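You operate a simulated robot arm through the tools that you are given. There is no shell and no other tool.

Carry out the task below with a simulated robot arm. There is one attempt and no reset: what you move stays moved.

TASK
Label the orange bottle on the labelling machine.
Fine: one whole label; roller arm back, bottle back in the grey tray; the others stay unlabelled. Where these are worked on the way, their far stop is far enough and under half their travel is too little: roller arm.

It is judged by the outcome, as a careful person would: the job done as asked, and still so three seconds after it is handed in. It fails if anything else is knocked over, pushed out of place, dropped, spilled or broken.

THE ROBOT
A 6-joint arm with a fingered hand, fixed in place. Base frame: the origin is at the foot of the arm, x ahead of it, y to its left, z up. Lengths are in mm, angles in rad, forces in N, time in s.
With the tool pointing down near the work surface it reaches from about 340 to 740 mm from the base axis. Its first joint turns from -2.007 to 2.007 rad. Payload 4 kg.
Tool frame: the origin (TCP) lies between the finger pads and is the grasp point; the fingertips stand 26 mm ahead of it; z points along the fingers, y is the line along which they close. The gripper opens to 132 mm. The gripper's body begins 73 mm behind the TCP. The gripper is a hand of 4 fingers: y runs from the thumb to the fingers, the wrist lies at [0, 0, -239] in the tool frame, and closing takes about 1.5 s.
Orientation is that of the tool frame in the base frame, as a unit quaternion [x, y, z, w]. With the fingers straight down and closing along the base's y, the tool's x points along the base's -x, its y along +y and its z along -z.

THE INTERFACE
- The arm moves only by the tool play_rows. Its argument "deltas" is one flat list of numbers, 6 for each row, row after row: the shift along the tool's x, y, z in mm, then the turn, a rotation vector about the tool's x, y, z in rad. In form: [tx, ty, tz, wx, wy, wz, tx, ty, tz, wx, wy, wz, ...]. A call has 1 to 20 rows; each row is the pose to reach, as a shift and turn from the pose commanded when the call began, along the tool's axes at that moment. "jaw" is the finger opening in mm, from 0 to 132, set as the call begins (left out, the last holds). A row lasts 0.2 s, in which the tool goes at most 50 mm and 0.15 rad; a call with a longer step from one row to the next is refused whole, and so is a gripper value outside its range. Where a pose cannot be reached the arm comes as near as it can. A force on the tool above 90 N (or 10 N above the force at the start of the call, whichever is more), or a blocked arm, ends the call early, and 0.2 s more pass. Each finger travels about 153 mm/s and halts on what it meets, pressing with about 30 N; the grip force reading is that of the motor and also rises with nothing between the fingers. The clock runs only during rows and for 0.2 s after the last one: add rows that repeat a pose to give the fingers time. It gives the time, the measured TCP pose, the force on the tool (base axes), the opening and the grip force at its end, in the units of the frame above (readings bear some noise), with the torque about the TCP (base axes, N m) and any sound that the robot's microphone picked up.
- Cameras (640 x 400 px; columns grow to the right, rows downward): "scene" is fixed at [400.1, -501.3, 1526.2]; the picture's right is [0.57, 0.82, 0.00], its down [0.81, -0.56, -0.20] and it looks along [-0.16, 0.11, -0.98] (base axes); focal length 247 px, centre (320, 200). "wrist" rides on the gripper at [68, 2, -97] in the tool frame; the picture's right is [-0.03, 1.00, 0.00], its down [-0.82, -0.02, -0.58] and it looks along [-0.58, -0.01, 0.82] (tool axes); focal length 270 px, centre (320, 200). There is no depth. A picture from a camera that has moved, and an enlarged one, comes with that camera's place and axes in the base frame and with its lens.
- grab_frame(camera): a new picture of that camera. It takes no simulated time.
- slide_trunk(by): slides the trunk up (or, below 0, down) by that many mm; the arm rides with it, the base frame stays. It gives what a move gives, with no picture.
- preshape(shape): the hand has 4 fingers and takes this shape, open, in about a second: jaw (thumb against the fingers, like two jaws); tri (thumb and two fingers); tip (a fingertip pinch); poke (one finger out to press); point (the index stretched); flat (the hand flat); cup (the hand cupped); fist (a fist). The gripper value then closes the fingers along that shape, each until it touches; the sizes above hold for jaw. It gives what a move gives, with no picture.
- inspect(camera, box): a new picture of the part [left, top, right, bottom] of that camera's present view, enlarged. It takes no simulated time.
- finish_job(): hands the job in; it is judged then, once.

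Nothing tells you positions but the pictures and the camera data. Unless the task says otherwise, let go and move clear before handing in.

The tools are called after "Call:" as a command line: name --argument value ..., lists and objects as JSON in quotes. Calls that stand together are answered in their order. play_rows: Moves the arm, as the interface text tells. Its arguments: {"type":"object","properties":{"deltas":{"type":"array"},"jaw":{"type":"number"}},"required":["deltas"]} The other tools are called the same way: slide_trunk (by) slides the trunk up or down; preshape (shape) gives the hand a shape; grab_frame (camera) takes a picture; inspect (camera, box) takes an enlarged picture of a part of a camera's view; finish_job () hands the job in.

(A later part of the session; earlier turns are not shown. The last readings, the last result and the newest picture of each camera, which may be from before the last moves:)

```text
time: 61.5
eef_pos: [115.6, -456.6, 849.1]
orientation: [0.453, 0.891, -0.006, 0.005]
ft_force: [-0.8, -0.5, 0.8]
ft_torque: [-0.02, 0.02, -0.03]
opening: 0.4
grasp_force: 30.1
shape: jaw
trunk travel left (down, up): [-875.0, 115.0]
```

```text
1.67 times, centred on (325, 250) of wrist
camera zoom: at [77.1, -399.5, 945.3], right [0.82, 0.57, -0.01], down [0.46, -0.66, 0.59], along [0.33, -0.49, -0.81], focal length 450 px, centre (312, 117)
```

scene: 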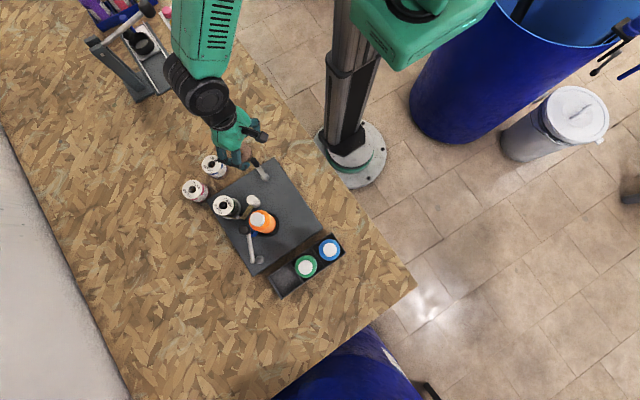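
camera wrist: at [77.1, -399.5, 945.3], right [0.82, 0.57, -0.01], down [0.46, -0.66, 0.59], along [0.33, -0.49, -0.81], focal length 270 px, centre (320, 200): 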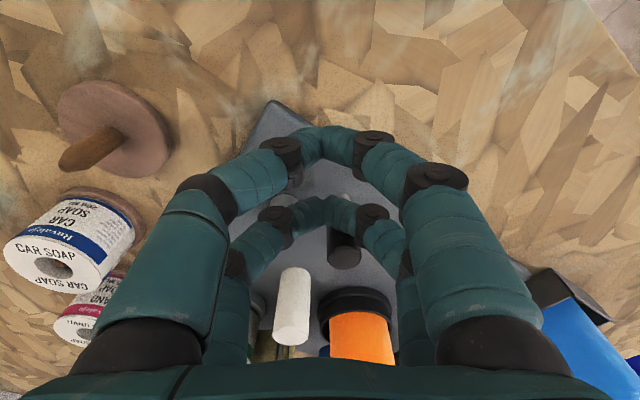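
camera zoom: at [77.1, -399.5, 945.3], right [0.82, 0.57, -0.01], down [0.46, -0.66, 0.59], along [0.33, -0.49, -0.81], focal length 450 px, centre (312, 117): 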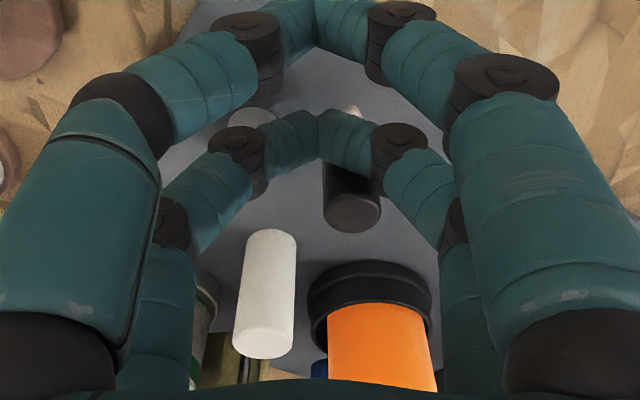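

The crank sits at about 50° now (≈130° of clockwise travel), with nothing visible yet on this side of the bottle. I'll lift and look at the bottle's strip-facing side before going further.

Call:
play_rows --deltas '[0, 0, -30, 0, 0, 0, 0, 0, -70, 0, 0, 0, 0, 0, -110, 0, 0, 0, -15, -12, -120, 0, 0, -0.13, -30, -24, -130, 0, 0, -0.26, -45, -36, -135, 0, 0, -0.39, -60, -48, -140, 0, 0, -0.53, -75, -60, -145, 0, 0, -0.67, -90, -72, -150, 0, 0, -0.81, -104.3, -83.4, -151, 0, 0, -0.942, -104.3, -83.4, -151, 0, 0, -0.942]'

Call:
grab_frame --camera "wrist"

Call:
inspect --camera "scene" --box '[200, 140, 320, 250]'

```text
time: 63.9
eef_pos: [120.4, -583.3, 996.6]
orientation: [0.005, 1.0, -0.002, -0.007]
ft_force: [0.3, -0.3, 0.0]
ft_torque: [0.0, -0.04, 0.01]
opening: 0.0
grasp_force: 30.1
shape: jaw
out of reach, approached as far as the arm can: row 10, 11
trunk travel left (down, up): [-875.0, 115.0]
```

```text
taken
camera wrist: at [53.4, -581.0, 1094.7], right [0.03, 1.0, 0.0], down [0.82, -0.03, 0.57], along [0.57, -0.02, -0.82], focal length 270 px, centre (320, 200)
```

wrist: 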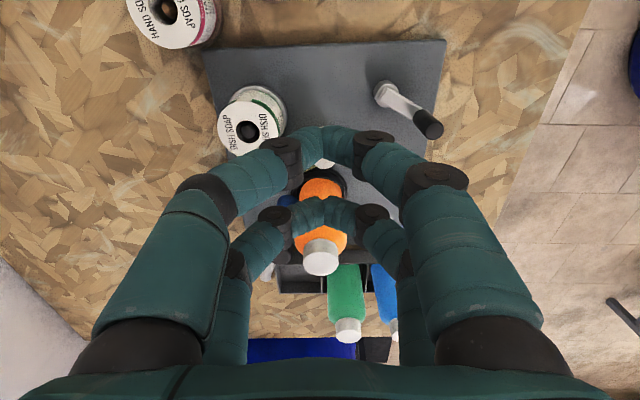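

```text
3.64 times, centred on (260, 195) of scene
camera zoom: at [400.1, -501.3, 1526.2], right [0.57, 0.82, 0.0], down [0.81, -0.56, -0.2], along [-0.16, 0.11, -0.98], focal length 899 px, centre (538, 218)
```

zoom: 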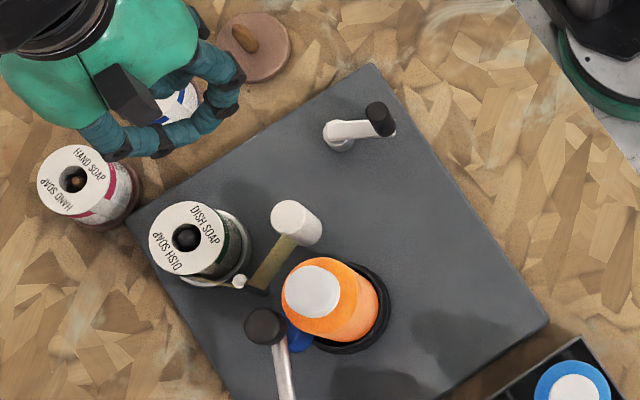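

My closed fingers block the view; I'll open the hand and zoom in on the bottle.

Call:
play_rows --deltas '[0, 0, 0, 0, 0, 0, 0, 0, 0, 0, 0, 0, 0, 0, 0, 0, 0, 0, 0, 0, 0, 0, 0, 0]' --jaw 120

Call:
inspect --camera "wrist" --box '[220, 70, 440, 300]'

```text
time: 64.9
eef_pos: [120.4, -582.8, 996.9]
orientation: [0.005, 1.0, -0.002, -0.007]
ft_force: [0.1, -0.3, 0.2]
ft_torque: [-0.03, -0.02, -0.01]
opening: 119.8
grasp_force: 0.3
shape: jaw
trunk travel left (down, up): [-875.0, 115.0]
```

```text
1.74 times, centred on (330, 185) of wrist
camera zoom: at [53.8, -580.8, 1094.7], right [0.04, 1.0, 0.0], down [0.82, -0.03, 0.57], along [0.57, -0.02, -0.82], focal length 470 px, centre (303, 226)
```

zoom: 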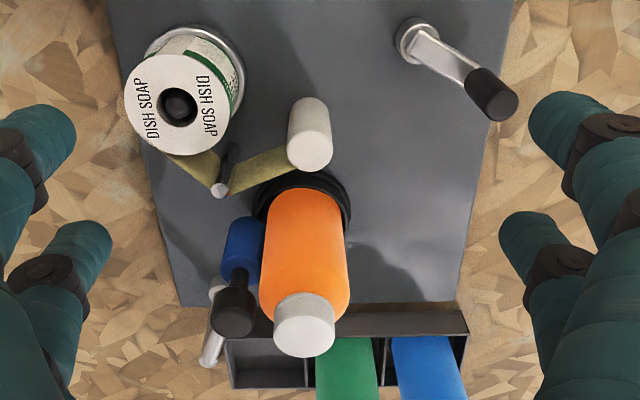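

No label on the strip side, so clockwise did nothing. The strip geometry suggests counter-clockwise is the feed direction. I'll zoom in to locate the crank precisely for a captured (non-squeezed) push.

Call:
inspect --camera "wrist" --box '[340, 60, 420, 130]'

Call:
inspect --camera "scene" --box '[235, 145, 295, 195]'

```text
5.71 times, centred on (380, 95) of wrist
camera zoom: at [53.8, -580.8, 1094.7], right [0.04, 1.0, 0.0], down [0.82, -0.03, 0.57], along [0.57, -0.02, -0.82], focal length 1544 px, centre (-23, 800)
```

zoom: 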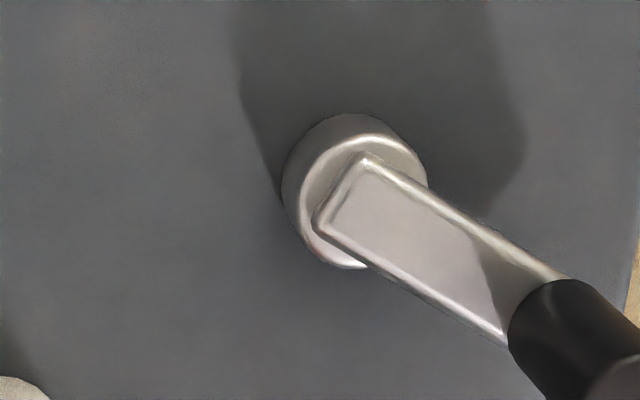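

```text
8.00 times, centred on (265, 170) of scene
camera zoom: at [400.1, -501.3, 1526.2], right [0.57, 0.82, 0.0], down [0.81, -0.56, -0.2], along [-0.16, 0.11, -0.98], focal length 1978 px, centre (760, 440)
```

zoom: 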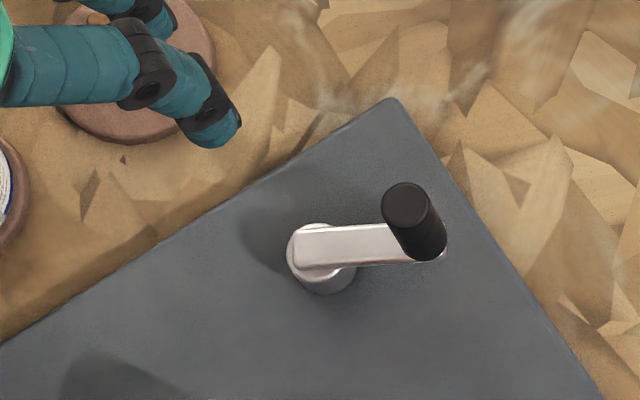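

Re-triangulating: hub ≈(125.5,-514.3), crank radius ≈41 mm, knob now at ≈(145,-479) (62°), top z≈846. My earlier radius was too big, which caused the slip. I'll bring a loosely open finger pair around the knob, with the hand turned so the fingers push tangentially.

Call:
play_rows --deltas '[-1, 6, 5, -0.0012, -0.0003, 0.1464, -2, 12, 10, -0.0024, -0.0007, 0.2927, -3, 18, 15, -0.0036, -0.001, 0.4391, -4.5, 25, 22, -0.0048, -0.0013, 0.5854, -5.5, 31, 29, -0.006, -0.0016, 0.7318, -7, 37, 36, -0.0072, -0.002, 0.8781, -8, 43, 43, -0.0084, -0.0023, 1.0245, -9, 49, 50, -0.0095, -0.0026, 1.1709, -10, 55, 57, -0.0107, -0.003, 1.3172, -11.5, 62, 64, -0.0119, -0.0033, 1.4636, -12.5, 68, 72, -0.0131, -0.0036, 1.6099, -13.5, 74, 80, -0.0143, -0.0039, 1.7563, -15, 80, 88, -0.0155, -0.0043, 1.9026, -15.9, 86.7, 96.2, -0.0167, -0.0046, 2.049, -15.9, 86.7, 96.2, -0.0167, -0.0046, 2.049]' --jaw 36

Call:
grab_frame --camera "wrist"

```text
time: 68.1
eef_pos: [138.4, -498.4, 900.4]
orientation: [0.854, 0.52, 0.007, 0.003]
ft_force: [-0.7, 0.8, 0.6]
ft_torque: [0.0, -0.01, 0.01]
opening: 36.4
grasp_force: 0.1
shape: jaw
trunk travel left (down, up): [-875.0, 115.0]
```

```text
taken
camera wrist: at [169.4, -438.6, 998.2], right [0.88, -0.48, 0.01], down [-0.4, -0.72, 0.57], along [-0.27, -0.5, -0.82], focal length 270 px, centre (320, 200)
```

wrist: 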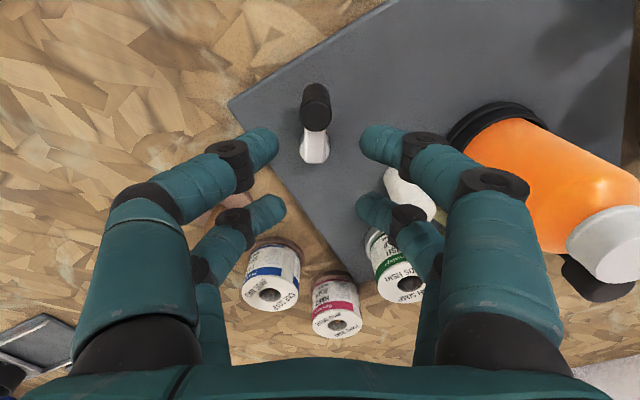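

The knob lines up with the near finger pair. Descending around it with the fingers loosely open.

Call:
play_rows --deltas '[-0.2, -0.5, 16, 0, 0, 0, -0.5, -1, 32, 0, 0, 0, -0.7, -1.4, 46, 0, 0, 0, -0.7, -1.4, 46, 0, 0, 0]'

Call:
grab_frame --camera "wrist"

```text
time: 69.1
eef_pos: [136.2, -497.6, 854.3]
orientation: [0.854, 0.52, 0.007, 0.003]
ft_force: [0.1, -0.7, 0.6]
ft_torque: [-0.04, 0.01, 0.01]
opening: 36.6
grasp_force: 0.0
shape: jaw
trunk travel left (down, up): [-875.0, 115.0]
```

```text
taken
camera wrist: at [169.0, -438.4, 951.9], right [0.88, -0.48, 0.01], down [-0.4, -0.72, 0.57], along [-0.27, -0.51, -0.82], focal length 270 px, centre (320, 200)
```

wrist: 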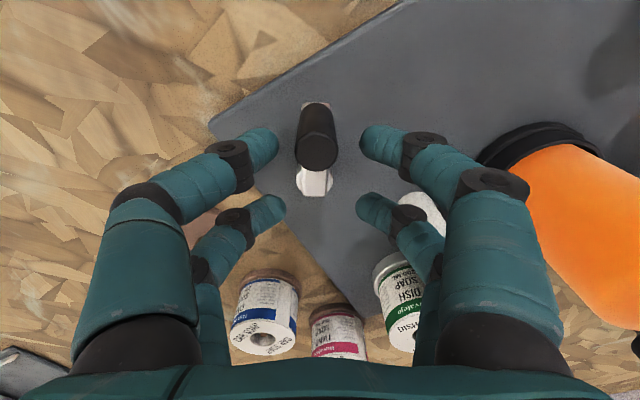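

Call:
play_rows --deltas '[0, 0, 8, 0, 0, 0, 0, 0, 15, 0, 0, 0, 0, 0, 15, 0, 0, 0, 0, 0, 15, 0, 0, 0]' --jaw 24

Call:
inspect --camera "wrist" --box '[200, 80, 440, 260]'

```text
time: 70.1
eef_pos: [138.6, -498.4, 840.2]
orientation: [0.854, 0.52, 0.006, 0.003]
ft_force: [-0.3, -0.3, 0.5]
ft_torque: [0.0, 0.03, -0.01]
opening: 24.4
grasp_force: 0.0
shape: jaw
trunk travel left (down, up): [-875.0, 115.0]
```

```text
2.22 times, centred on (320, 170) of wrist
camera zoom: at [169.0, -437.9, 937.5], right [0.88, -0.48, 0.01], down [-0.4, -0.72, 0.57], along [-0.27, -0.5, -0.82], focal length 601 px, centre (320, 267)
```

zoom: 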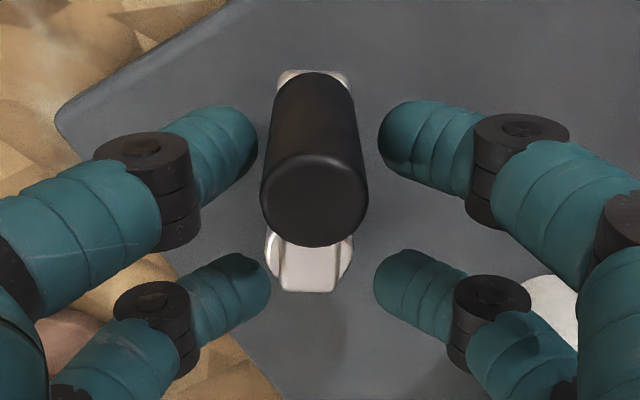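

The knob is nicely captured between the near pair. Now rotating the tool about the hub counter-clockwise, 45° first.

Call:
play_rows --deltas '[0.22, -2.62, 0, 0, 0, -0.1309, 0.1, -5.25, 0, 0, 0, -0.2618, -0.37, -7.84, 0, 0, 0, -0.3927, -1.17, -10.35, 0, 0, 0, -0.5236, -2.28, -12.73, 0, 0, 0, -0.6545, -3.71, -14.95, 0, 0, 0, -0.7854]'

Call:
inspect --camera "wrist" --box '[200, 80, 440, 260]'

Call:
inspect --camera "scene" --box '[215, 190, 290, 245]'

```text
time: 71.5
eef_pos: [121.8, -494.7, 839.0]
orientation: [0.588, 0.809, 0.006, 0.004]
ft_force: [0.1, 0.2, 0.6]
ft_torque: [0.0, 0.01, 0.01]
opening: 24.4
grasp_force: 0.0
shape: jaw
trunk travel left (down, up): [-875.0, 115.0]
```

```text
2.22 times, centred on (320, 170) of wrist
camera zoom: at [101.2, -429.0, 936.1], right [0.96, 0.28, 0.01], down [0.22, -0.78, 0.58], along [0.18, -0.55, -0.82], focal length 601 px, centre (320, 267)
```

zoom: 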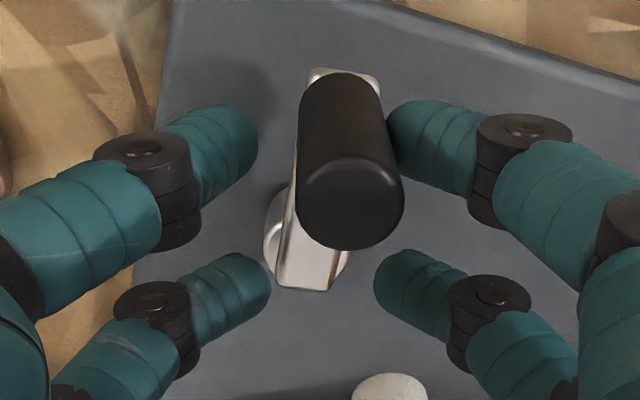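

```text
7.27 times, centred on (252, 218) of scene
camera zoom: at [400.1, -501.3, 1526.2], right [0.57, 0.82, 0.0], down [0.81, -0.56, -0.2], along [-0.16, 0.11, -0.98], focal length 1798 px, centre (811, 73)
```

zoom: 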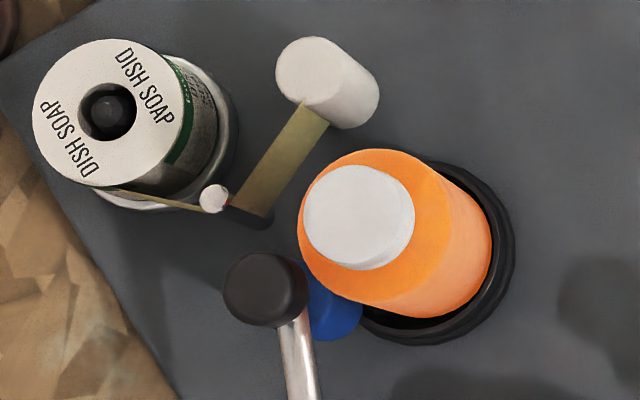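

Works well — the crank follows. Continuing another 60°.

Call:
play_rows --deltas '[0.22, -2.62, 0, 0, 0, -0.1309, 0.1, -5.25, 0, 0, 0, -0.2618, -0.37, -7.84, 0, 0, 0, -0.3927, -1.17, -10.35, 0, 0, 0, -0.5236, -2.28, -12.73, 0, 0, 0, -0.6545, -3.71, -14.95, 0, 0, 0, -0.7854, -5.4, -16.96, 0, 0, 0, -0.9163, -7.35, -18.73, 0, 0, 0, -1.0472]'

Call:
inspect --camera "wrist" --box '[200, 80, 440, 260]'

Call:
inspect --camera "scene" --box '[215, 190, 290, 245]'

```text
time: 73.3
eef_pos: [107.2, -506.7, 838.9]
orientation: [0.105, 0.994, 0.003, 0.008]
ft_force: [0.1, 0.2, -0.2]
ft_torque: [0.03, 0.02, 0.01]
opening: 24.5
grasp_force: 0.0
shape: jaw
trunk travel left (down, up): [-875.0, 115.0]
```

```text
2.22 times, centred on (320, 170) of wrist
camera zoom: at [38.2, -490.8, 934.6], right [0.24, 0.97, 0.01], down [0.79, -0.19, 0.59], along [0.57, -0.13, -0.81], focal length 601 px, centre (320, 267)
```

zoom: 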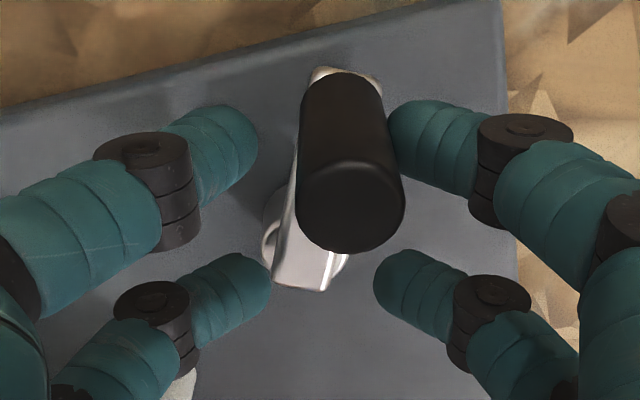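

```text
7.27 times, centred on (252, 218) of scene
camera zoom: at [400.1, -501.3, 1526.2], right [0.57, 0.82, 0.0], down [0.81, -0.56, -0.2], along [-0.16, 0.11, -0.98], focal length 1798 px, centre (811, 73)
```

zoom: 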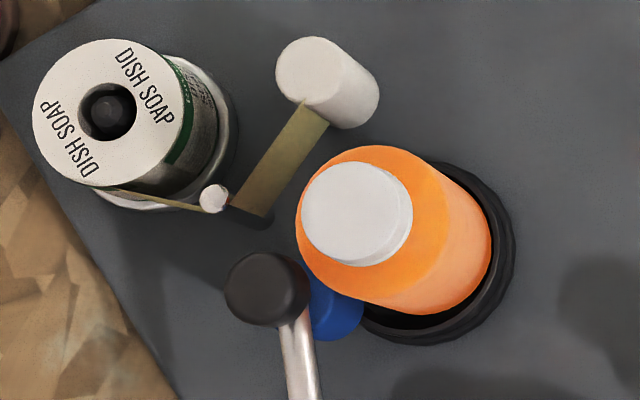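

The crank is back near its starting angle and the bottle cap wobbles with it, so the crank drives the turntable. I'm near the wrist yaw limit, so I'll lift off, turn the hand half a turn, and re-capture the knob to keep going counter-clockwise.

Call:
play_rows --deltas '[0, 0, -30, 0, 0, 0, 0, 0, -62, 0, 0, 0, 0, 0, -62, 0, 0, 0.14, 0, 0, -62, 0, 0, 0.28, 0, 0, -62, 0, 0, 0.42, 0, 0, -62, 0, 0, 0.56, 0, 0, -62, 0, 0, 0.7, 0, 0, -62, 0, 0, 0.84, 0, 0, -62, 0, 0, 0.98, 0, 0, -62, 0, 0, 1.12, 0, 0, -62, 0, 0, 1.26, 0, 0, -62, 0, 0, 1.4, 0, 0, -62, 0, 0, 1.54, 0, 0, -62, 0, 0, 1.64]' --jaw 36

Call:
play_rows --deltas '[0, 0, 0, 0, 0, 0.14, 0, 0, 0, 0, 0, 0.28, 0, 0, 0, 0, 0, 0.42, 0, 0, 0, 0, 0, 0.56, 0, 0, 0, 0, 0, 0.7, 0, 0, 0, 0, 0, 0.84, 0, 0, 0, 0, 0, 0.98, 0, 0, 0, 0, 0, 1.12, 0, 0, 0, 0, 0, 1.26, 0, 0, 0, 0, 0, 1.4, 0, 0, 0, 0, 0, 1.54, 0, 0, 0, 0, 0, 1.64, 0, 0, 0, 0, 0, 1.64]'

Call:
grab_frame --camera "wrist"

```text
time: 76.3
eef_pos: [105.2, -505.6, 900.6]
orientation: [0.801, 0.599, 0.007, 0.003]
ft_force: [0.6, 0.3, 0.1]
ft_torque: [0.02, 0.0, 0.0]
opening: 35.8
grasp_force: 0.1
shape: jaw
trunk travel left (down, up): [-875.0, 115.0]
```

```text
time: 79.1
eef_pos: [106.0, -506.9, 901.7]
orientation: [0.984, -0.176, 0.006, -0.003]
ft_force: [0.0, 0.2, -0.7]
ft_torque: [0.01, 0.01, -0.03]
opening: 35.6
grasp_force: 0.1
shape: jaw
trunk travel left (down, up): [-875.0, 115.0]
```

```text
taken
camera wrist: at [168.6, -532.9, 999.6], right [-0.37, -0.93, -0.01], down [-0.77, 0.3, 0.57], along [-0.52, 0.22, -0.82], focal length 270 px, centre (320, 200)
```

wrist: 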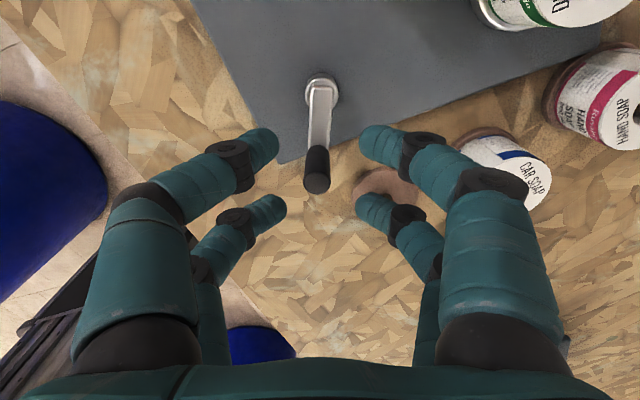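

Half-turned and the knob is visible between the pairs. Descending so the far pair captures it.

Call:
play_rows --deltas '[-1.5, -1.5, 16, 0, 0, 0, -3, -3, 32, 0, 0, 0, -3, -3, 46, 0, 0, 0, -3, -3, 46, 0, 0, 0]'

Call:
inspect --camera "wrist" --box '[200, 100, 440, 280]'

```text
time: 80.1
eef_pos: [104.2, -503.0, 855.8]
orientation: [0.985, -0.175, 0.007, -0.002]
ft_force: [-0.1, 0.0, 0.3]
ft_torque: [0.0, 0.01, 0.03]
opening: 35.9
grasp_force: 0.0
shape: jaw
trunk travel left (down, up): [-875.0, 115.0]
```

```text
2.22 times, centred on (320, 190) of wrist
camera zoom: at [167.2, -528.8, 953.4], right [-0.37, -0.93, -0.01], down [-0.77, 0.3, 0.57], along [-0.52, 0.21, -0.82], focal length 601 px, centre (320, 222)
```

zoom: 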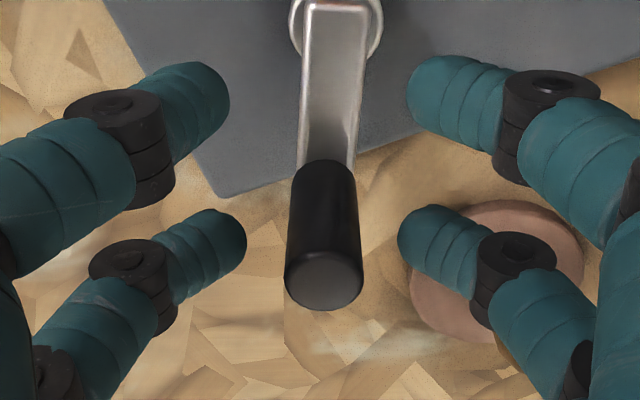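

Call:
play_rows --deltas '[0, 0, 8, 0, 0, 0, 0, 0, 16, 0, 0, 0, 0, 0, 16, 0, 0, 0, 0, 0, 16, 0, 0, 0]' --jaw 24

Call:
inspect --camera "wrist" --box '[200, 100, 440, 280]'

```text
time: 81.1
eef_pos: [104.9, -503.0, 840.2]
orientation: [0.985, -0.175, 0.006, -0.002]
ft_force: [0.2, -0.2, -0.4]
ft_torque: [-0.01, -0.01, 0.0]
opening: 24.6
grasp_force: 0.1
shape: jaw
trunk travel left (down, up): [-875.0, 115.0]
```

```text
2.22 times, centred on (320, 190) of wrist
camera zoom: at [167.1, -528.6, 937.5], right [-0.37, -0.93, -0.01], down [-0.77, 0.3, 0.57], along [-0.52, 0.21, -0.82], focal length 601 px, centre (320, 222)
```

zoom: 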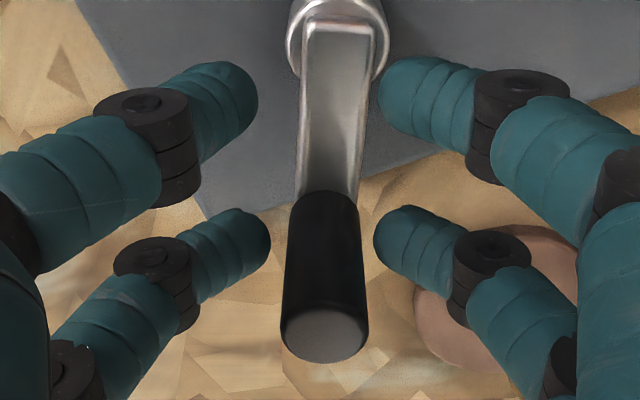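

Captured. Rotating counter-clockwise about the hub another 60°, then checking bottle and roll.

Call:
play_rows --deltas '[-0.32, 3.1, 0, 0, 0, -0.1309, -0.24, 6.22, 0, 0, 0, -0.2618, 0.26, 9.29, 0, 0, 0, -0.3927, 1.15, 12.29, 0, 0, 0, -0.5236, 2.42, 15.14, 0, 0, 0, -0.6545, 4.05, 17.79, 0, 0, 0, -0.7854, 6.02, 20.2, 0, 0, 0, -0.9163, 8.29, 22.35, 0, 0, 0, -1.0472]'

Call:
inspect --camera "wrist" --box '[200, 100, 440, 280]'

Call:
inspect --camera "scene" --box '[215, 190, 290, 245]'

```text
time: 82.9
eef_pos: [104.9, -526.7, 840.5]
orientation: [0.94, 0.341, 0.007, 0.001]
ft_force: [-0.7, 0.3, -0.6]
ft_torque: [0.01, 0.0, 0.02]
opening: 24.5
grasp_force: 0.0
shape: jaw
trunk travel left (down, up): [-875.0, 115.0]
```

```text
2.22 times, centred on (320, 190) of wrist
camera zoom: at [156.6, -484.6, 938.0], right [0.62, -0.78, 0.01], down [-0.65, -0.51, 0.57], along [-0.44, -0.36, -0.82], focal length 601 px, centre (320, 222)
```

zoom: 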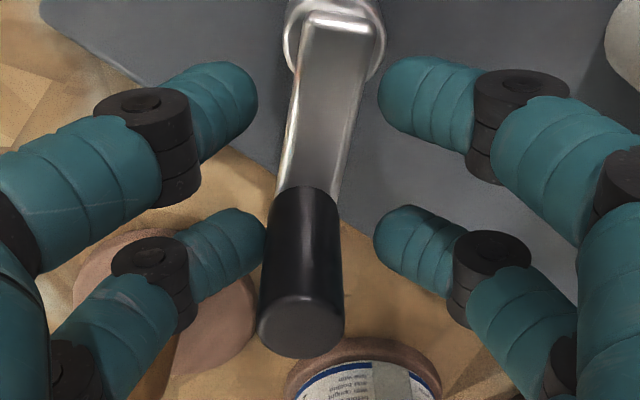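

```text
7.27 times, centred on (252, 218) of scene
camera zoom: at [400.1, -501.3, 1526.2], right [0.57, 0.82, 0.0], down [0.81, -0.56, -0.2], along [-0.16, 0.11, -0.98], focal length 1798 px, centre (811, 73)
```

zoom: 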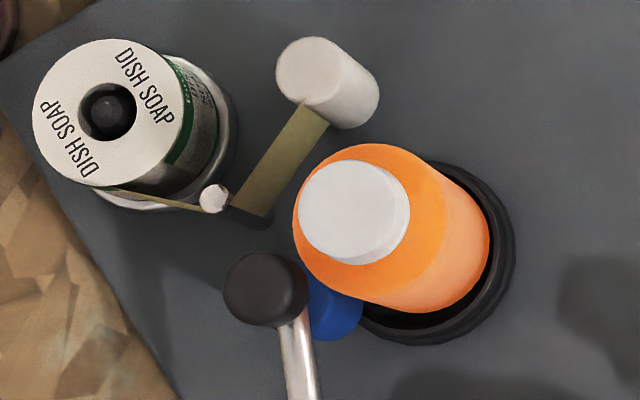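

Call:
play_rows --deltas '[-0.32, 3.1, 0, 0, 0, -0.1309, -0.24, 6.22, 0, 0, 0, -0.2618, 0.26, 9.29, 0, 0, 0, -0.3927, 1.15, 12.29, 0, 0, 0, -0.5236, 2.42, 15.14, 0, 0, 0, -0.6545, 4.05, 17.79, 0, 0, 0, -0.7854, 6.02, 20.2, 0, 0, 0, -0.9163, 8.29, 22.35, 0, 0, 0, -1.0472]'

Call:
grab_frame --camera "wrist"

Call:
inspect --camera "scene" --box '[215, 190, 290, 245]'

```text
time: 84.7
eef_pos: [126.5, -538.2, 839.0]
orientation: [0.643, 0.765, 0.005, 0.004]
ft_force: [-0.6, -0.3, -1.1]
ft_torque: [0.0, -0.02, -0.01]
opening: 24.4
grasp_force: 0.0
shape: jaw
trunk travel left (down, up): [-875.0, 115.0]
```

```text
taken
camera wrist: at [114.0, -471.1, 936.4], right [0.99, 0.15, 0.01], down [0.11, -0.81, 0.58], along [0.1, -0.57, -0.82], focal length 270 px, centre (320, 200)
```

wrist: 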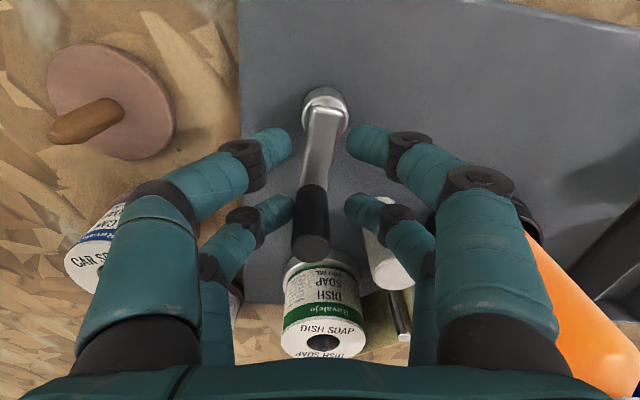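

```text
7.27 times, centred on (252, 218) of scene
camera zoom: at [400.1, -501.3, 1526.2], right [0.57, 0.82, 0.0], down [0.81, -0.56, -0.2], along [-0.16, 0.11, -0.98], focal length 1798 px, centre (811, 73)
```

zoom: 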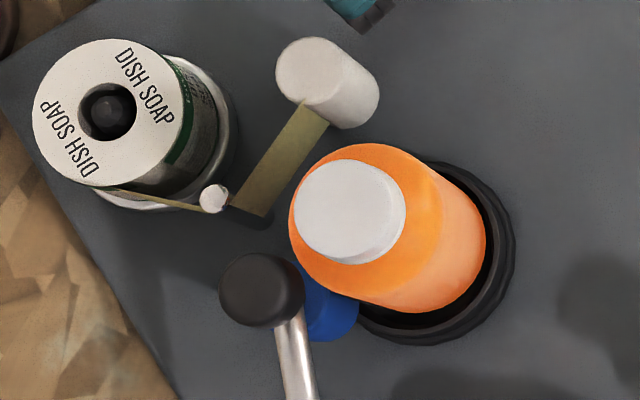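

Call:
play_rows --deltas '[-0.32, 3.1, 0, 0, 0, -0.1309, -0.24, 6.22, 0, 0, 0, -0.2618, 0.26, 9.29, 0, 0, 0, -0.3927, 1.15, 12.29, 0, 0, 0, -0.5236, 2.42, 15.14, 0, 0, 0, -0.6545, 4.05, 17.79, 0, 0, 0, -0.7854, 6.02, 20.2, 0, 0, 0, -0.9163, 8.29, 22.35, 0, 0, 0, -1.0472]'

Call:
grab_frame --camera "wrist"

Call:
inspect --camera "scene" --box '[215, 190, 290, 245]'

```text
time: 86.5
eef_pos: [145.4, -526.2, 839.4]
orientation: [0.175, 0.985, 0.002, 0.007]
ft_force: [-0.1, -0.6, -0.5]
ft_torque: [-0.02, -0.04, 0.0]
opening: 24.5
grasp_force: 0.0
shape: jaw
trunk travel left (down, up): [-875.0, 115.0]
```

```text
taken
camera wrist: at [80.8, -501.7, 935.9], right [0.37, 0.93, 0.01], down [0.75, -0.3, 0.59], along [0.55, -0.21, -0.81], focal length 270 px, centre (320, 200)
```

wrist: 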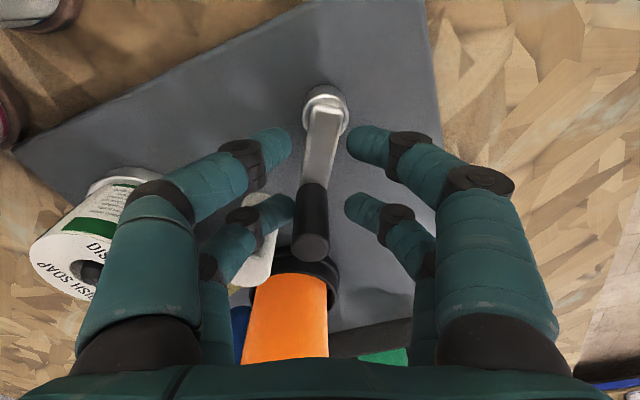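

```text
7.27 times, centred on (252, 218) of scene
camera zoom: at [400.1, -501.3, 1526.2], right [0.57, 0.82, 0.0], down [0.81, -0.56, -0.2], along [-0.16, 0.11, -0.98], focal length 1798 px, centre (811, 73)
```

zoom: 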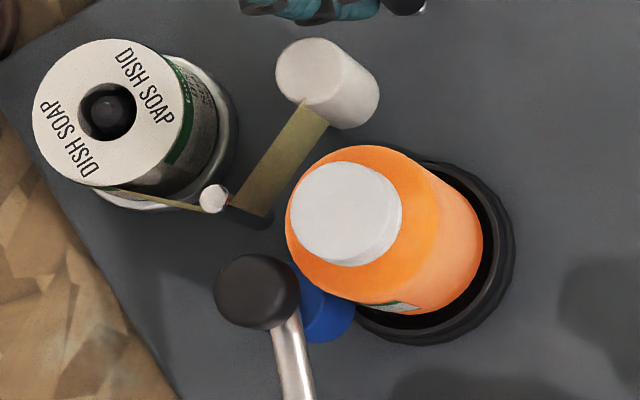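

A white/green label is now emerging on the bottle next to the roller, so counter-clockwise is the feed direction. I'll re-capture the knob with the hand turned half a turn and keep going in small increments.

Call:
play_rows --deltas '[0, 0, -30, 0, 0, 0, 0, 0, -62, 0, 0, 0, 0, 0, -62, 0, 0, 0.14, 0, 0, -62, 0, 0, 0.28, 0, 0, -62, 0, 0, 0.42, 0, 0, -62, 0, 0, 0.56, 0, 0, -62, 0, 0, 0.7, 0, 0, -62, 0, 0, 0.84, 0, 0, -62, 0, 0, 0.98, 0, 0, -62, 0, 0, 1.12, 0, 0, -62, 0, 0, 1.26, 0, 0, -62, 0, 0, 1.4, 0, 0, -62, 0, 0, 1.54, 0, 0, -62, 0, 0, 1.57]' --jaw 36

Call:
play_rows --deltas '[0, 0, 0, 0, 0, 0.14, 0, 0, 0, 0, 0, 0.28, 0, 0, 0, 0, 0, 0.42, 0, 0, 0, 0, 0, 0.56, 0, 0, 0, 0, 0, 0.7, 0, 0, 0, 0, 0, 0.84, 0, 0, 0, 0, 0, 0.98, 0, 0, 0, 0, 0, 1.12, 0, 0, 0, 0, 0, 1.26, 0, 0, 0, 0, 0, 1.4, 0, 0, 0, 0, 0, 1.54, 0, 0, 0, 0, 0, 1.57, 0, 0, 0, 0, 0, 1.57]'

Call:
grab_frame --camera "wrist"

Call:
inspect --camera "scene" --box '[215, 150, 305, 245]'

```text
time: 89.5
eef_pos: [144.3, -526.0, 900.9]
orientation: [0.82, 0.572, 0.006, 0.002]
ft_force: [0.7, 0.9, -0.6]
ft_torque: [0.02, 0.0, 0.06]
opening: 35.9
grasp_force: 0.0
shape: jaw
trunk travel left (down, up): [-875.0, 115.0]
```

```text
time: 92.3
eef_pos: [145.6, -526.8, 901.3]
orientation: [0.985, -0.175, 0.007, -0.003]
ft_force: [0.6, -0.2, -0.8]
ft_torque: [-0.01, -0.03, 0.02]
opening: 35.7
grasp_force: 0.1
shape: jaw
trunk travel left (down, up): [-875.0, 115.0]
```

```text
taken
camera wrist: at [207.3, -552.5, 999.1], right [-0.37, -0.93, -0.01], down [-0.77, 0.3, 0.57], along [-0.53, 0.21, -0.82], focal length 270 px, centre (320, 200)
```

wrist: 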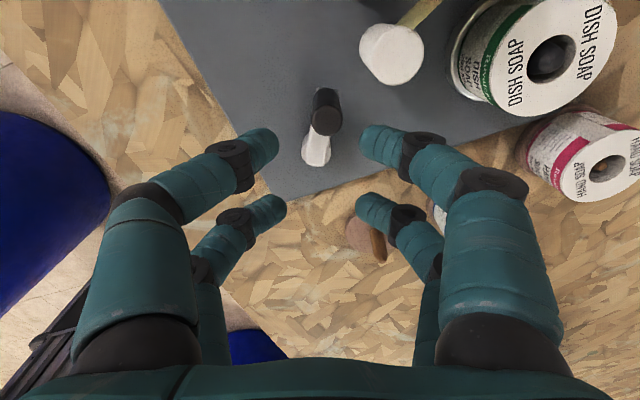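

```text
4.21 times, centred on (260, 198) of scene
camera zoom: at [400.1, -501.3, 1526.2], right [0.57, 0.82, 0.0], down [0.81, -0.56, -0.2], along [-0.16, 0.11, -0.98], focal length 1041 px, centre (573, 210)
```

zoom: 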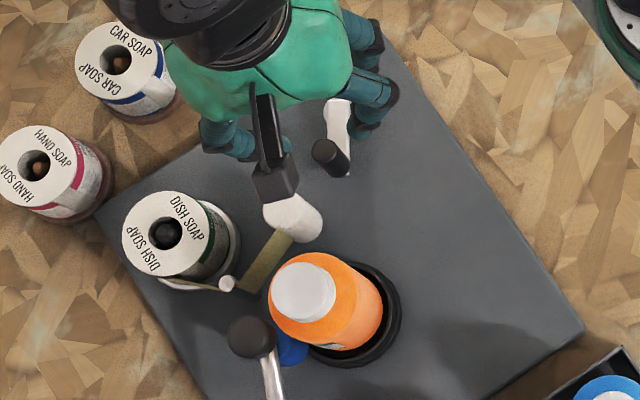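

Call:
play_rows --deltas '[-1.5, 1.2, 16, 0, 0, 0, -3, 2.5, 32, 0, 0, 0, -3, 2.5, 46, 0, 0, 0, -3, 2.5, 46, 0, 0, 0]'

Call:
inspect --camera "wrist" --box '[200, 80, 440, 260]'

```text
time: 93.3
eef_pos: [142.6, -528.7, 855.2]
orientation: [0.985, -0.174, 0.006, -0.003]
ft_force: [0.1, -0.6, 0.4]
ft_torque: [0.0, 0.02, -0.02]
opening: 35.8
grasp_force: 0.2
shape: jaw
trunk travel left (down, up): [-875.0, 115.0]
```

```text
2.22 times, centred on (320, 170) of wrist
camera zoom: at [205.0, -553.8, 952.9], right [-0.37, -0.93, -0.01], down [-0.77, 0.3, 0.57], along [-0.53, 0.21, -0.82], focal length 601 px, centre (320, 267)
```

zoom: 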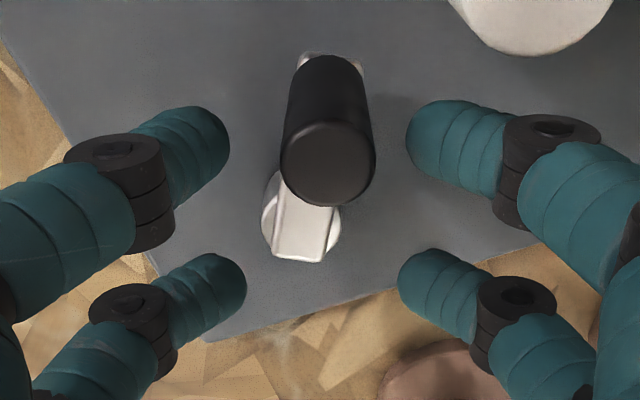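

Call:
play_rows --deltas '[0, 0, 8, 0, 0, 0, 0, 0, 16, 0, 0, 0, 0, 0, 16, 0, 0, 0, 0, 0, 16, 0, 0, 0]' --jaw 24

Call:
play_rows --deltas '[0.47, -2.72, 0, 0, 0, -0.1309, 0.59, -5.48, 0, 0, 0, -0.2618, 0.35, -8.23, 0, 0, 0, -0.3927, -0.25, -10.92, 0, 0, 0, -0.5236, -1.2, -13.51, 0, 0, 0, -0.6545]'

Call:
inspect --camera "wrist" --box '[200, 80, 440, 260]'

Call:
inspect --camera "scene" --box '[215, 190, 290, 245]'

```text
time: 94.3
eef_pos: [142.3, -527.0, 838.9]
orientation: [0.985, -0.174, 0.006, -0.002]
ft_force: [0.0, 0.5, 0.1]
ft_torque: [0.01, 0.0, 0.01]
opening: 24.5
grasp_force: 0.2
shape: jaw
trunk travel left (down, up): [-875.0, 115.0]
```

```text
time: 95.5
eef_pos: [146.5, -513.8, 839.0]
orientation: [0.988, 0.152, 0.007, 0.0]
ft_force: [0.5, -0.1, -0.3]
ft_torque: [0.0, -0.01, -0.02]
opening: 24.7
grasp_force: 0.0
shape: jaw
trunk travel left (down, up): [-875.0, 115.0]
```

```text
2.22 times, centred on (320, 170) of wrist
camera zoom: at [210.9, -496.6, 937.7], right [0.28, -0.96, 0.0], down [-0.79, -0.23, 0.57], along [-0.54, -0.16, -0.82], focal length 601 px, centre (320, 267)
```

zoom: 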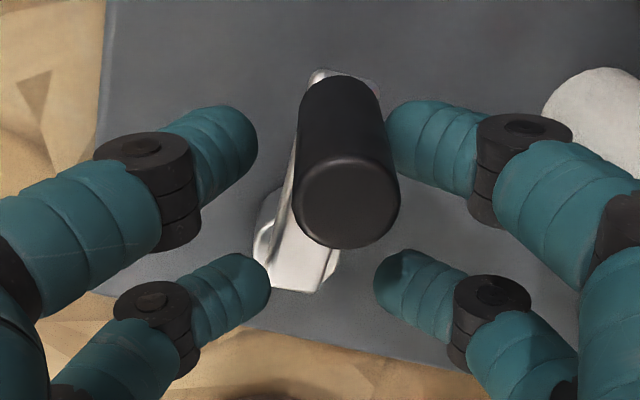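

```text
7.27 times, centred on (252, 218) of scene
camera zoom: at [400.1, -501.3, 1526.2], right [0.57, 0.82, 0.0], down [0.81, -0.56, -0.2], along [-0.16, 0.11, -0.98], focal length 1798 px, centre (811, 73)
```

zoom: 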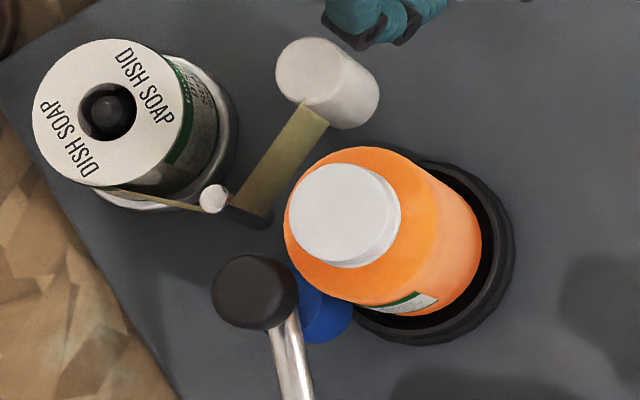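

The label is growing as the bottle turns. Continuing the crank.

Call:
play_rows --deltas '[0.47, -2.72, 0, 0, 0, -0.1309, 0.59, -5.48, 0, 0, 0, -0.2618, 0.35, -8.23, 0, 0, 0, -0.3927, -0.25, -10.92, 0, 0, 0, -0.5236, -1.2, -13.51, 0, 0, 0, -0.6545, -2.46, -15.96, 0, 0, 0, -0.7854, -4.05, -18.22, 0, 0, 0, -0.9163, -5.92, -20.25, 0, 0, 0, -1.0472]'

Call:
inspect --camera "wrist" --box '[200, 80, 440, 260]'

Call:
inspect --camera "scene" --box '[215, 190, 290, 245]'

```text
time: 97.3
eef_pos: [134.0, -497.9, 840.9]
orientation: [0.78, 0.626, 0.006, 0.004]
ft_force: [0.2, -0.5, -1.1]
ft_torque: [0.0, 0.01, -0.02]
opening: 24.4
grasp_force: 0.1
shape: jaw
trunk travel left (down, up): [-875.0, 115.0]
```

```text
2.22 times, centred on (320, 170) of wrist
camera zoom: at [149.4, -431.1, 937.4], right [0.97, -0.24, 0.01], down [-0.21, -0.79, 0.57], along [-0.13, -0.56, -0.82], focal length 601 px, centre (320, 267)
```

zoom: 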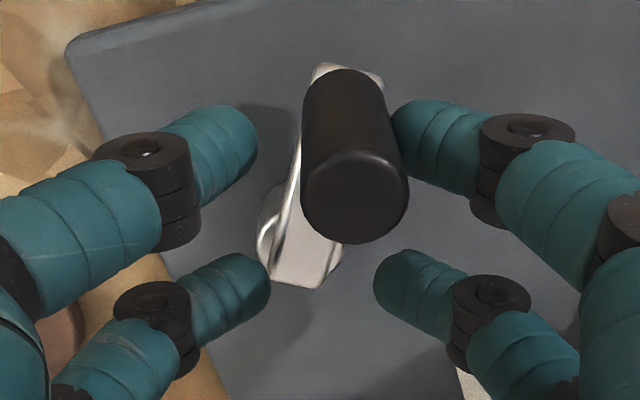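

```text
7.27 times, centred on (252, 218) of scene
camera zoom: at [400.1, -501.3, 1526.2], right [0.57, 0.82, 0.0], down [0.81, -0.56, -0.2], along [-0.16, 0.11, -0.98], focal length 1798 px, centre (811, 73)
```

zoom: 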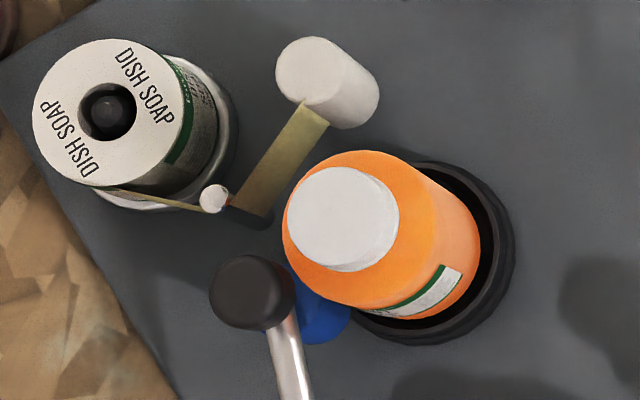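

Call:
play_rows --deltas '[0.47, -2.72, 0, 0, 0, -0.1309, 0.59, -5.48, 0, 0, 0, -0.2618, 0.35, -8.23, 0, 0, 0, -0.3927, -0.25, -10.92, 0, 0, 0, -0.5236, -1.2, -13.51, 0, 0, 0, -0.6545, -2.46, -15.96, 0, 0, 0, -0.7854, -4.05, -18.22, 0, 0, 0, -0.9163, -5.92, -20.25, 0, 0, 0, -1.0472]'

Call:
inspect --camera "wrist" --box '[200, 80, 440, 260]'

Call:
inspect --camera "scene" --box '[215, 190, 290, 245]'

```text
time: 99.1
eef_pos: [111.5, -497.9, 838.2]
orientation: [0.363, 0.932, 0.003, 0.006]
ft_force: [0.7, 0.3, 1.0]
ft_torque: [0.03, 0.0, 0.0]
opening: 24.4
grasp_force: 0.1
shape: jaw
trunk travel left (down, up): [-875.0, 115.0]
```

```text
2.22 times, centred on (320, 170) of wrist
camera zoom: at [61.8, -451.6, 935.9], right [0.69, 0.72, 0.01], down [0.58, -0.57, 0.58], along [0.43, -0.4, -0.81], focal length 601 px, centre (320, 267)
```

zoom: 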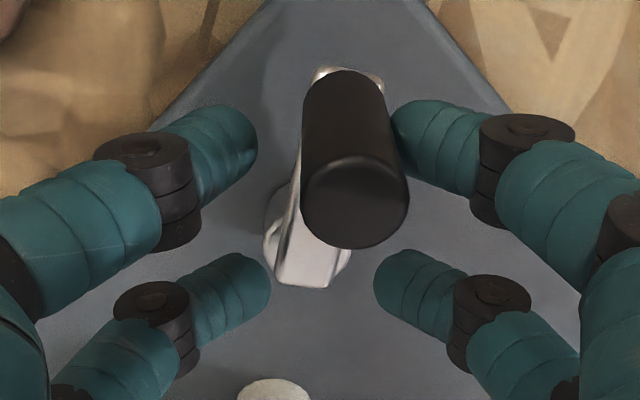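

```text
7.27 times, centred on (252, 218) of scene
camera zoom: at [400.1, -501.3, 1526.2], right [0.57, 0.82, 0.0], down [0.81, -0.56, -0.2], along [-0.16, 0.11, -0.98], focal length 1798 px, centre (811, 73)
```

zoom: 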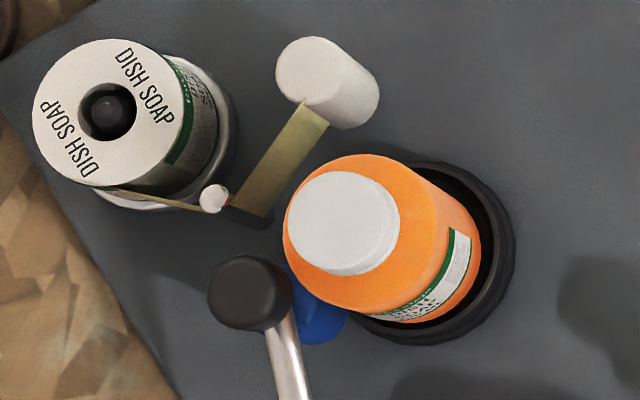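

Call:
play_rows --deltas '[0.47, -2.72, 0, 0, 0, -0.1309, 0.59, -5.48, 0, 0, 0, -0.2618, 0.35, -8.23, 0, 0, 0, -0.3927, -0.25, -10.92, 0, 0, 0, -0.5236]'

Call:
inspect --camera "wrist" --box '[200, 80, 440, 260]'

Call:
inspect --camera "scene" --box '[215, 190, 290, 245]'

```text
time: 100.1
eef_pos: [106.0, -505.8, 837.9]
orientation: [0.108, 0.994, 0.001, 0.008]
ft_force: [0.4, 1.0, 0.2]
ft_torque: [0.03, 0.01, 0.0]
opening: 24.4
grasp_force: 0.0
shape: jaw
trunk travel left (down, up): [-875.0, 115.0]
```

```text
2.22 times, centred on (320, 170) of wrist
camera zoom: at [38.5, -490.8, 935.0], right [0.24, 0.97, 0.01], down [0.78, -0.2, 0.59], along [0.57, -0.14, -0.81], focal length 601 px, centre (320, 267)
```

zoom: 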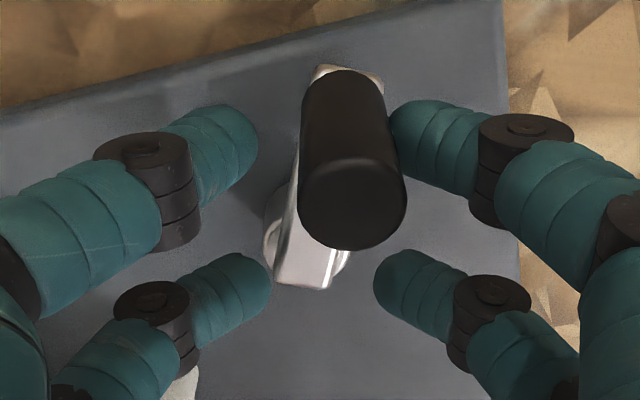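

```text
7.27 times, centred on (252, 218) of scene
camera zoom: at [400.1, -501.3, 1526.2], right [0.57, 0.82, 0.0], down [0.81, -0.56, -0.2], along [-0.16, 0.11, -0.98], focal length 1798 px, centre (811, 73)
```

zoom: 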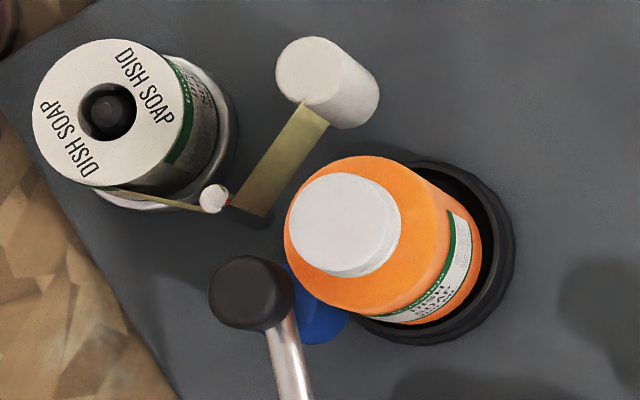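

The label continues to grow. Re-capturing the knob again with the half-turned hand (same procedure as before).

Call:
play_rows --deltas '[0, 0, -30, 0, 0, 0, 0, 0, -62, 0, 0, 0, 0, 0, -62, 0, 0, 0.14, 0, 0, -62, 0, 0, 0.28, 0, 0, -62, 0, 0, 0.42, 0, 0, -62, 0, 0, 0.56, 0, 0, -62, 0, 0, 0.7, 0, 0, -62, 0, 0, 0.84, 0, 0, -62, 0, 0, 0.98, 0, 0, -62, 0, 0, 1.12, 0, 0, -62, 0, 0, 1.26, 0, 0, -62, 0, 0, 1.4, 0, 0, -62, 0, 0, 1.54, 0, 0, -62, 0, 0, 1.64]' --jaw 36

Call:
play_rows --deltas '[0, 0, 0, 0, 0, 0.14, 0, 0, 0, 0, 0, 0.28, 0, 0, 0, 0, 0, 0.42, 0, 0, 0, 0, 0, 0.56, 0, 0, 0, 0, 0, 0.7, 0, 0, 0, 0, 0, 0.84, 0, 0, 0, 0, 0, 0.98, 0, 0, 0, 0, 0, 1.12, 0, 0, 0, 0, 0, 1.26, 0, 0, 0, 0, 0, 1.4, 0, 0, 0, 0, 0, 1.54, 0, 0, 0, 0, 0, 1.64, 0, 0, 0, 0, 0, 1.64]'

Call:
inspect --camera "wrist" --box '[200, 80, 440, 260]'

```text
time: 103.1
eef_pos: [104.7, -507.0, 900.7]
orientation: [0.802, 0.597, 0.006, 0.003]
ft_force: [-0.4, -0.5, 0.0]
ft_torque: [-0.02, -0.01, -0.03]
opening: 35.7
grasp_force: 0.1
shape: jaw
trunk travel left (down, up): [-875.0, 115.0]
```

```text
time: 105.9
eef_pos: [105.5, -505.9, 901.0]
orientation: [0.984, -0.179, 0.007, -0.002]
ft_force: [-0.1, -1.6, -0.6]
ft_torque: [0.0, 0.01, 0.0]
opening: 35.7
grasp_force: 0.0
shape: jaw
trunk travel left (down, up): [-875.0, 115.0]
```

```text
2.22 times, centred on (320, 170) of wrist
camera zoom: at [167.9, -533.2, 999.4], right [-0.38, -0.93, -0.01], down [-0.76, 0.31, 0.57], along [-0.52, 0.22, -0.82], focal length 601 px, centre (320, 267)
```

zoom: 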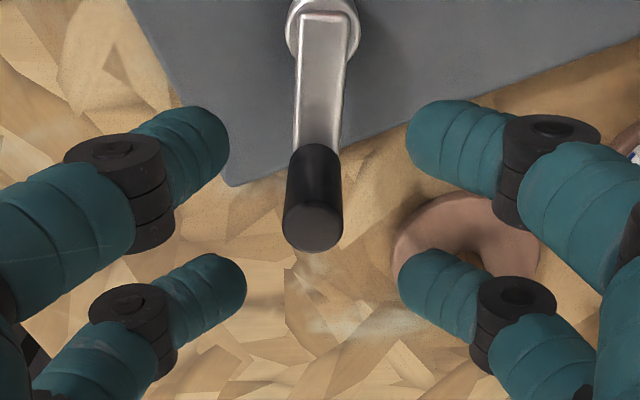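

Call:
play_rows --deltas '[-1.5, -1.5, 16, 0, 0, 0, -3, -3, 32, 0, 0, 0, -3, -3, 48, 0, 0, 0, -3, -3, 61, 0, 0, 0, -3, -3, 61, 0, 0, 0]'

Call:
play_rows --deltas '[0, 0, 0, 0, 0, 0, 0, 0, 0, 0, 0, 0]' --jaw 24

Call:
inspect --camera "wrist" --box '[200, 100, 440, 280]'

```text
time: 107.1
eef_pos: [104.7, -503.6, 840.1]
orientation: [0.984, -0.179, 0.008, -0.002]
ft_force: [-0.1, -0.1, -0.3]
ft_torque: [0.03, 0.01, 0.0]
opening: 35.8
grasp_force: 0.1
shape: jaw
trunk travel left (down, up): [-875.0, 115.0]
```

```text
time: 107.7
eef_pos: [105.4, -503.2, 839.3]
orientation: [0.984, -0.179, 0.007, -0.003]
ft_force: [0.3, 0.3, -0.3]
ft_torque: [-0.01, 0.02, -0.01]
opening: 24.5
grasp_force: 0.1
shape: jaw
trunk travel left (down, up): [-875.0, 115.0]
```

```text
2.22 times, centred on (320, 190) of wrist
camera zoom: at [166.7, -529.7, 938.8], right [-0.37, -0.93, -0.01], down [-0.77, 0.3, 0.57], along [-0.52, 0.22, -0.82], focal length 601 px, centre (320, 222)
```

zoom: 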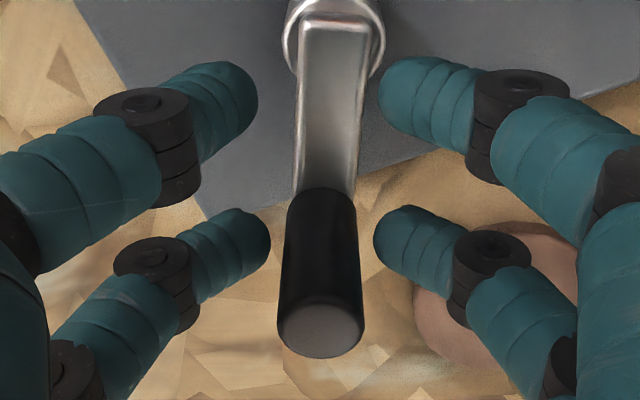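

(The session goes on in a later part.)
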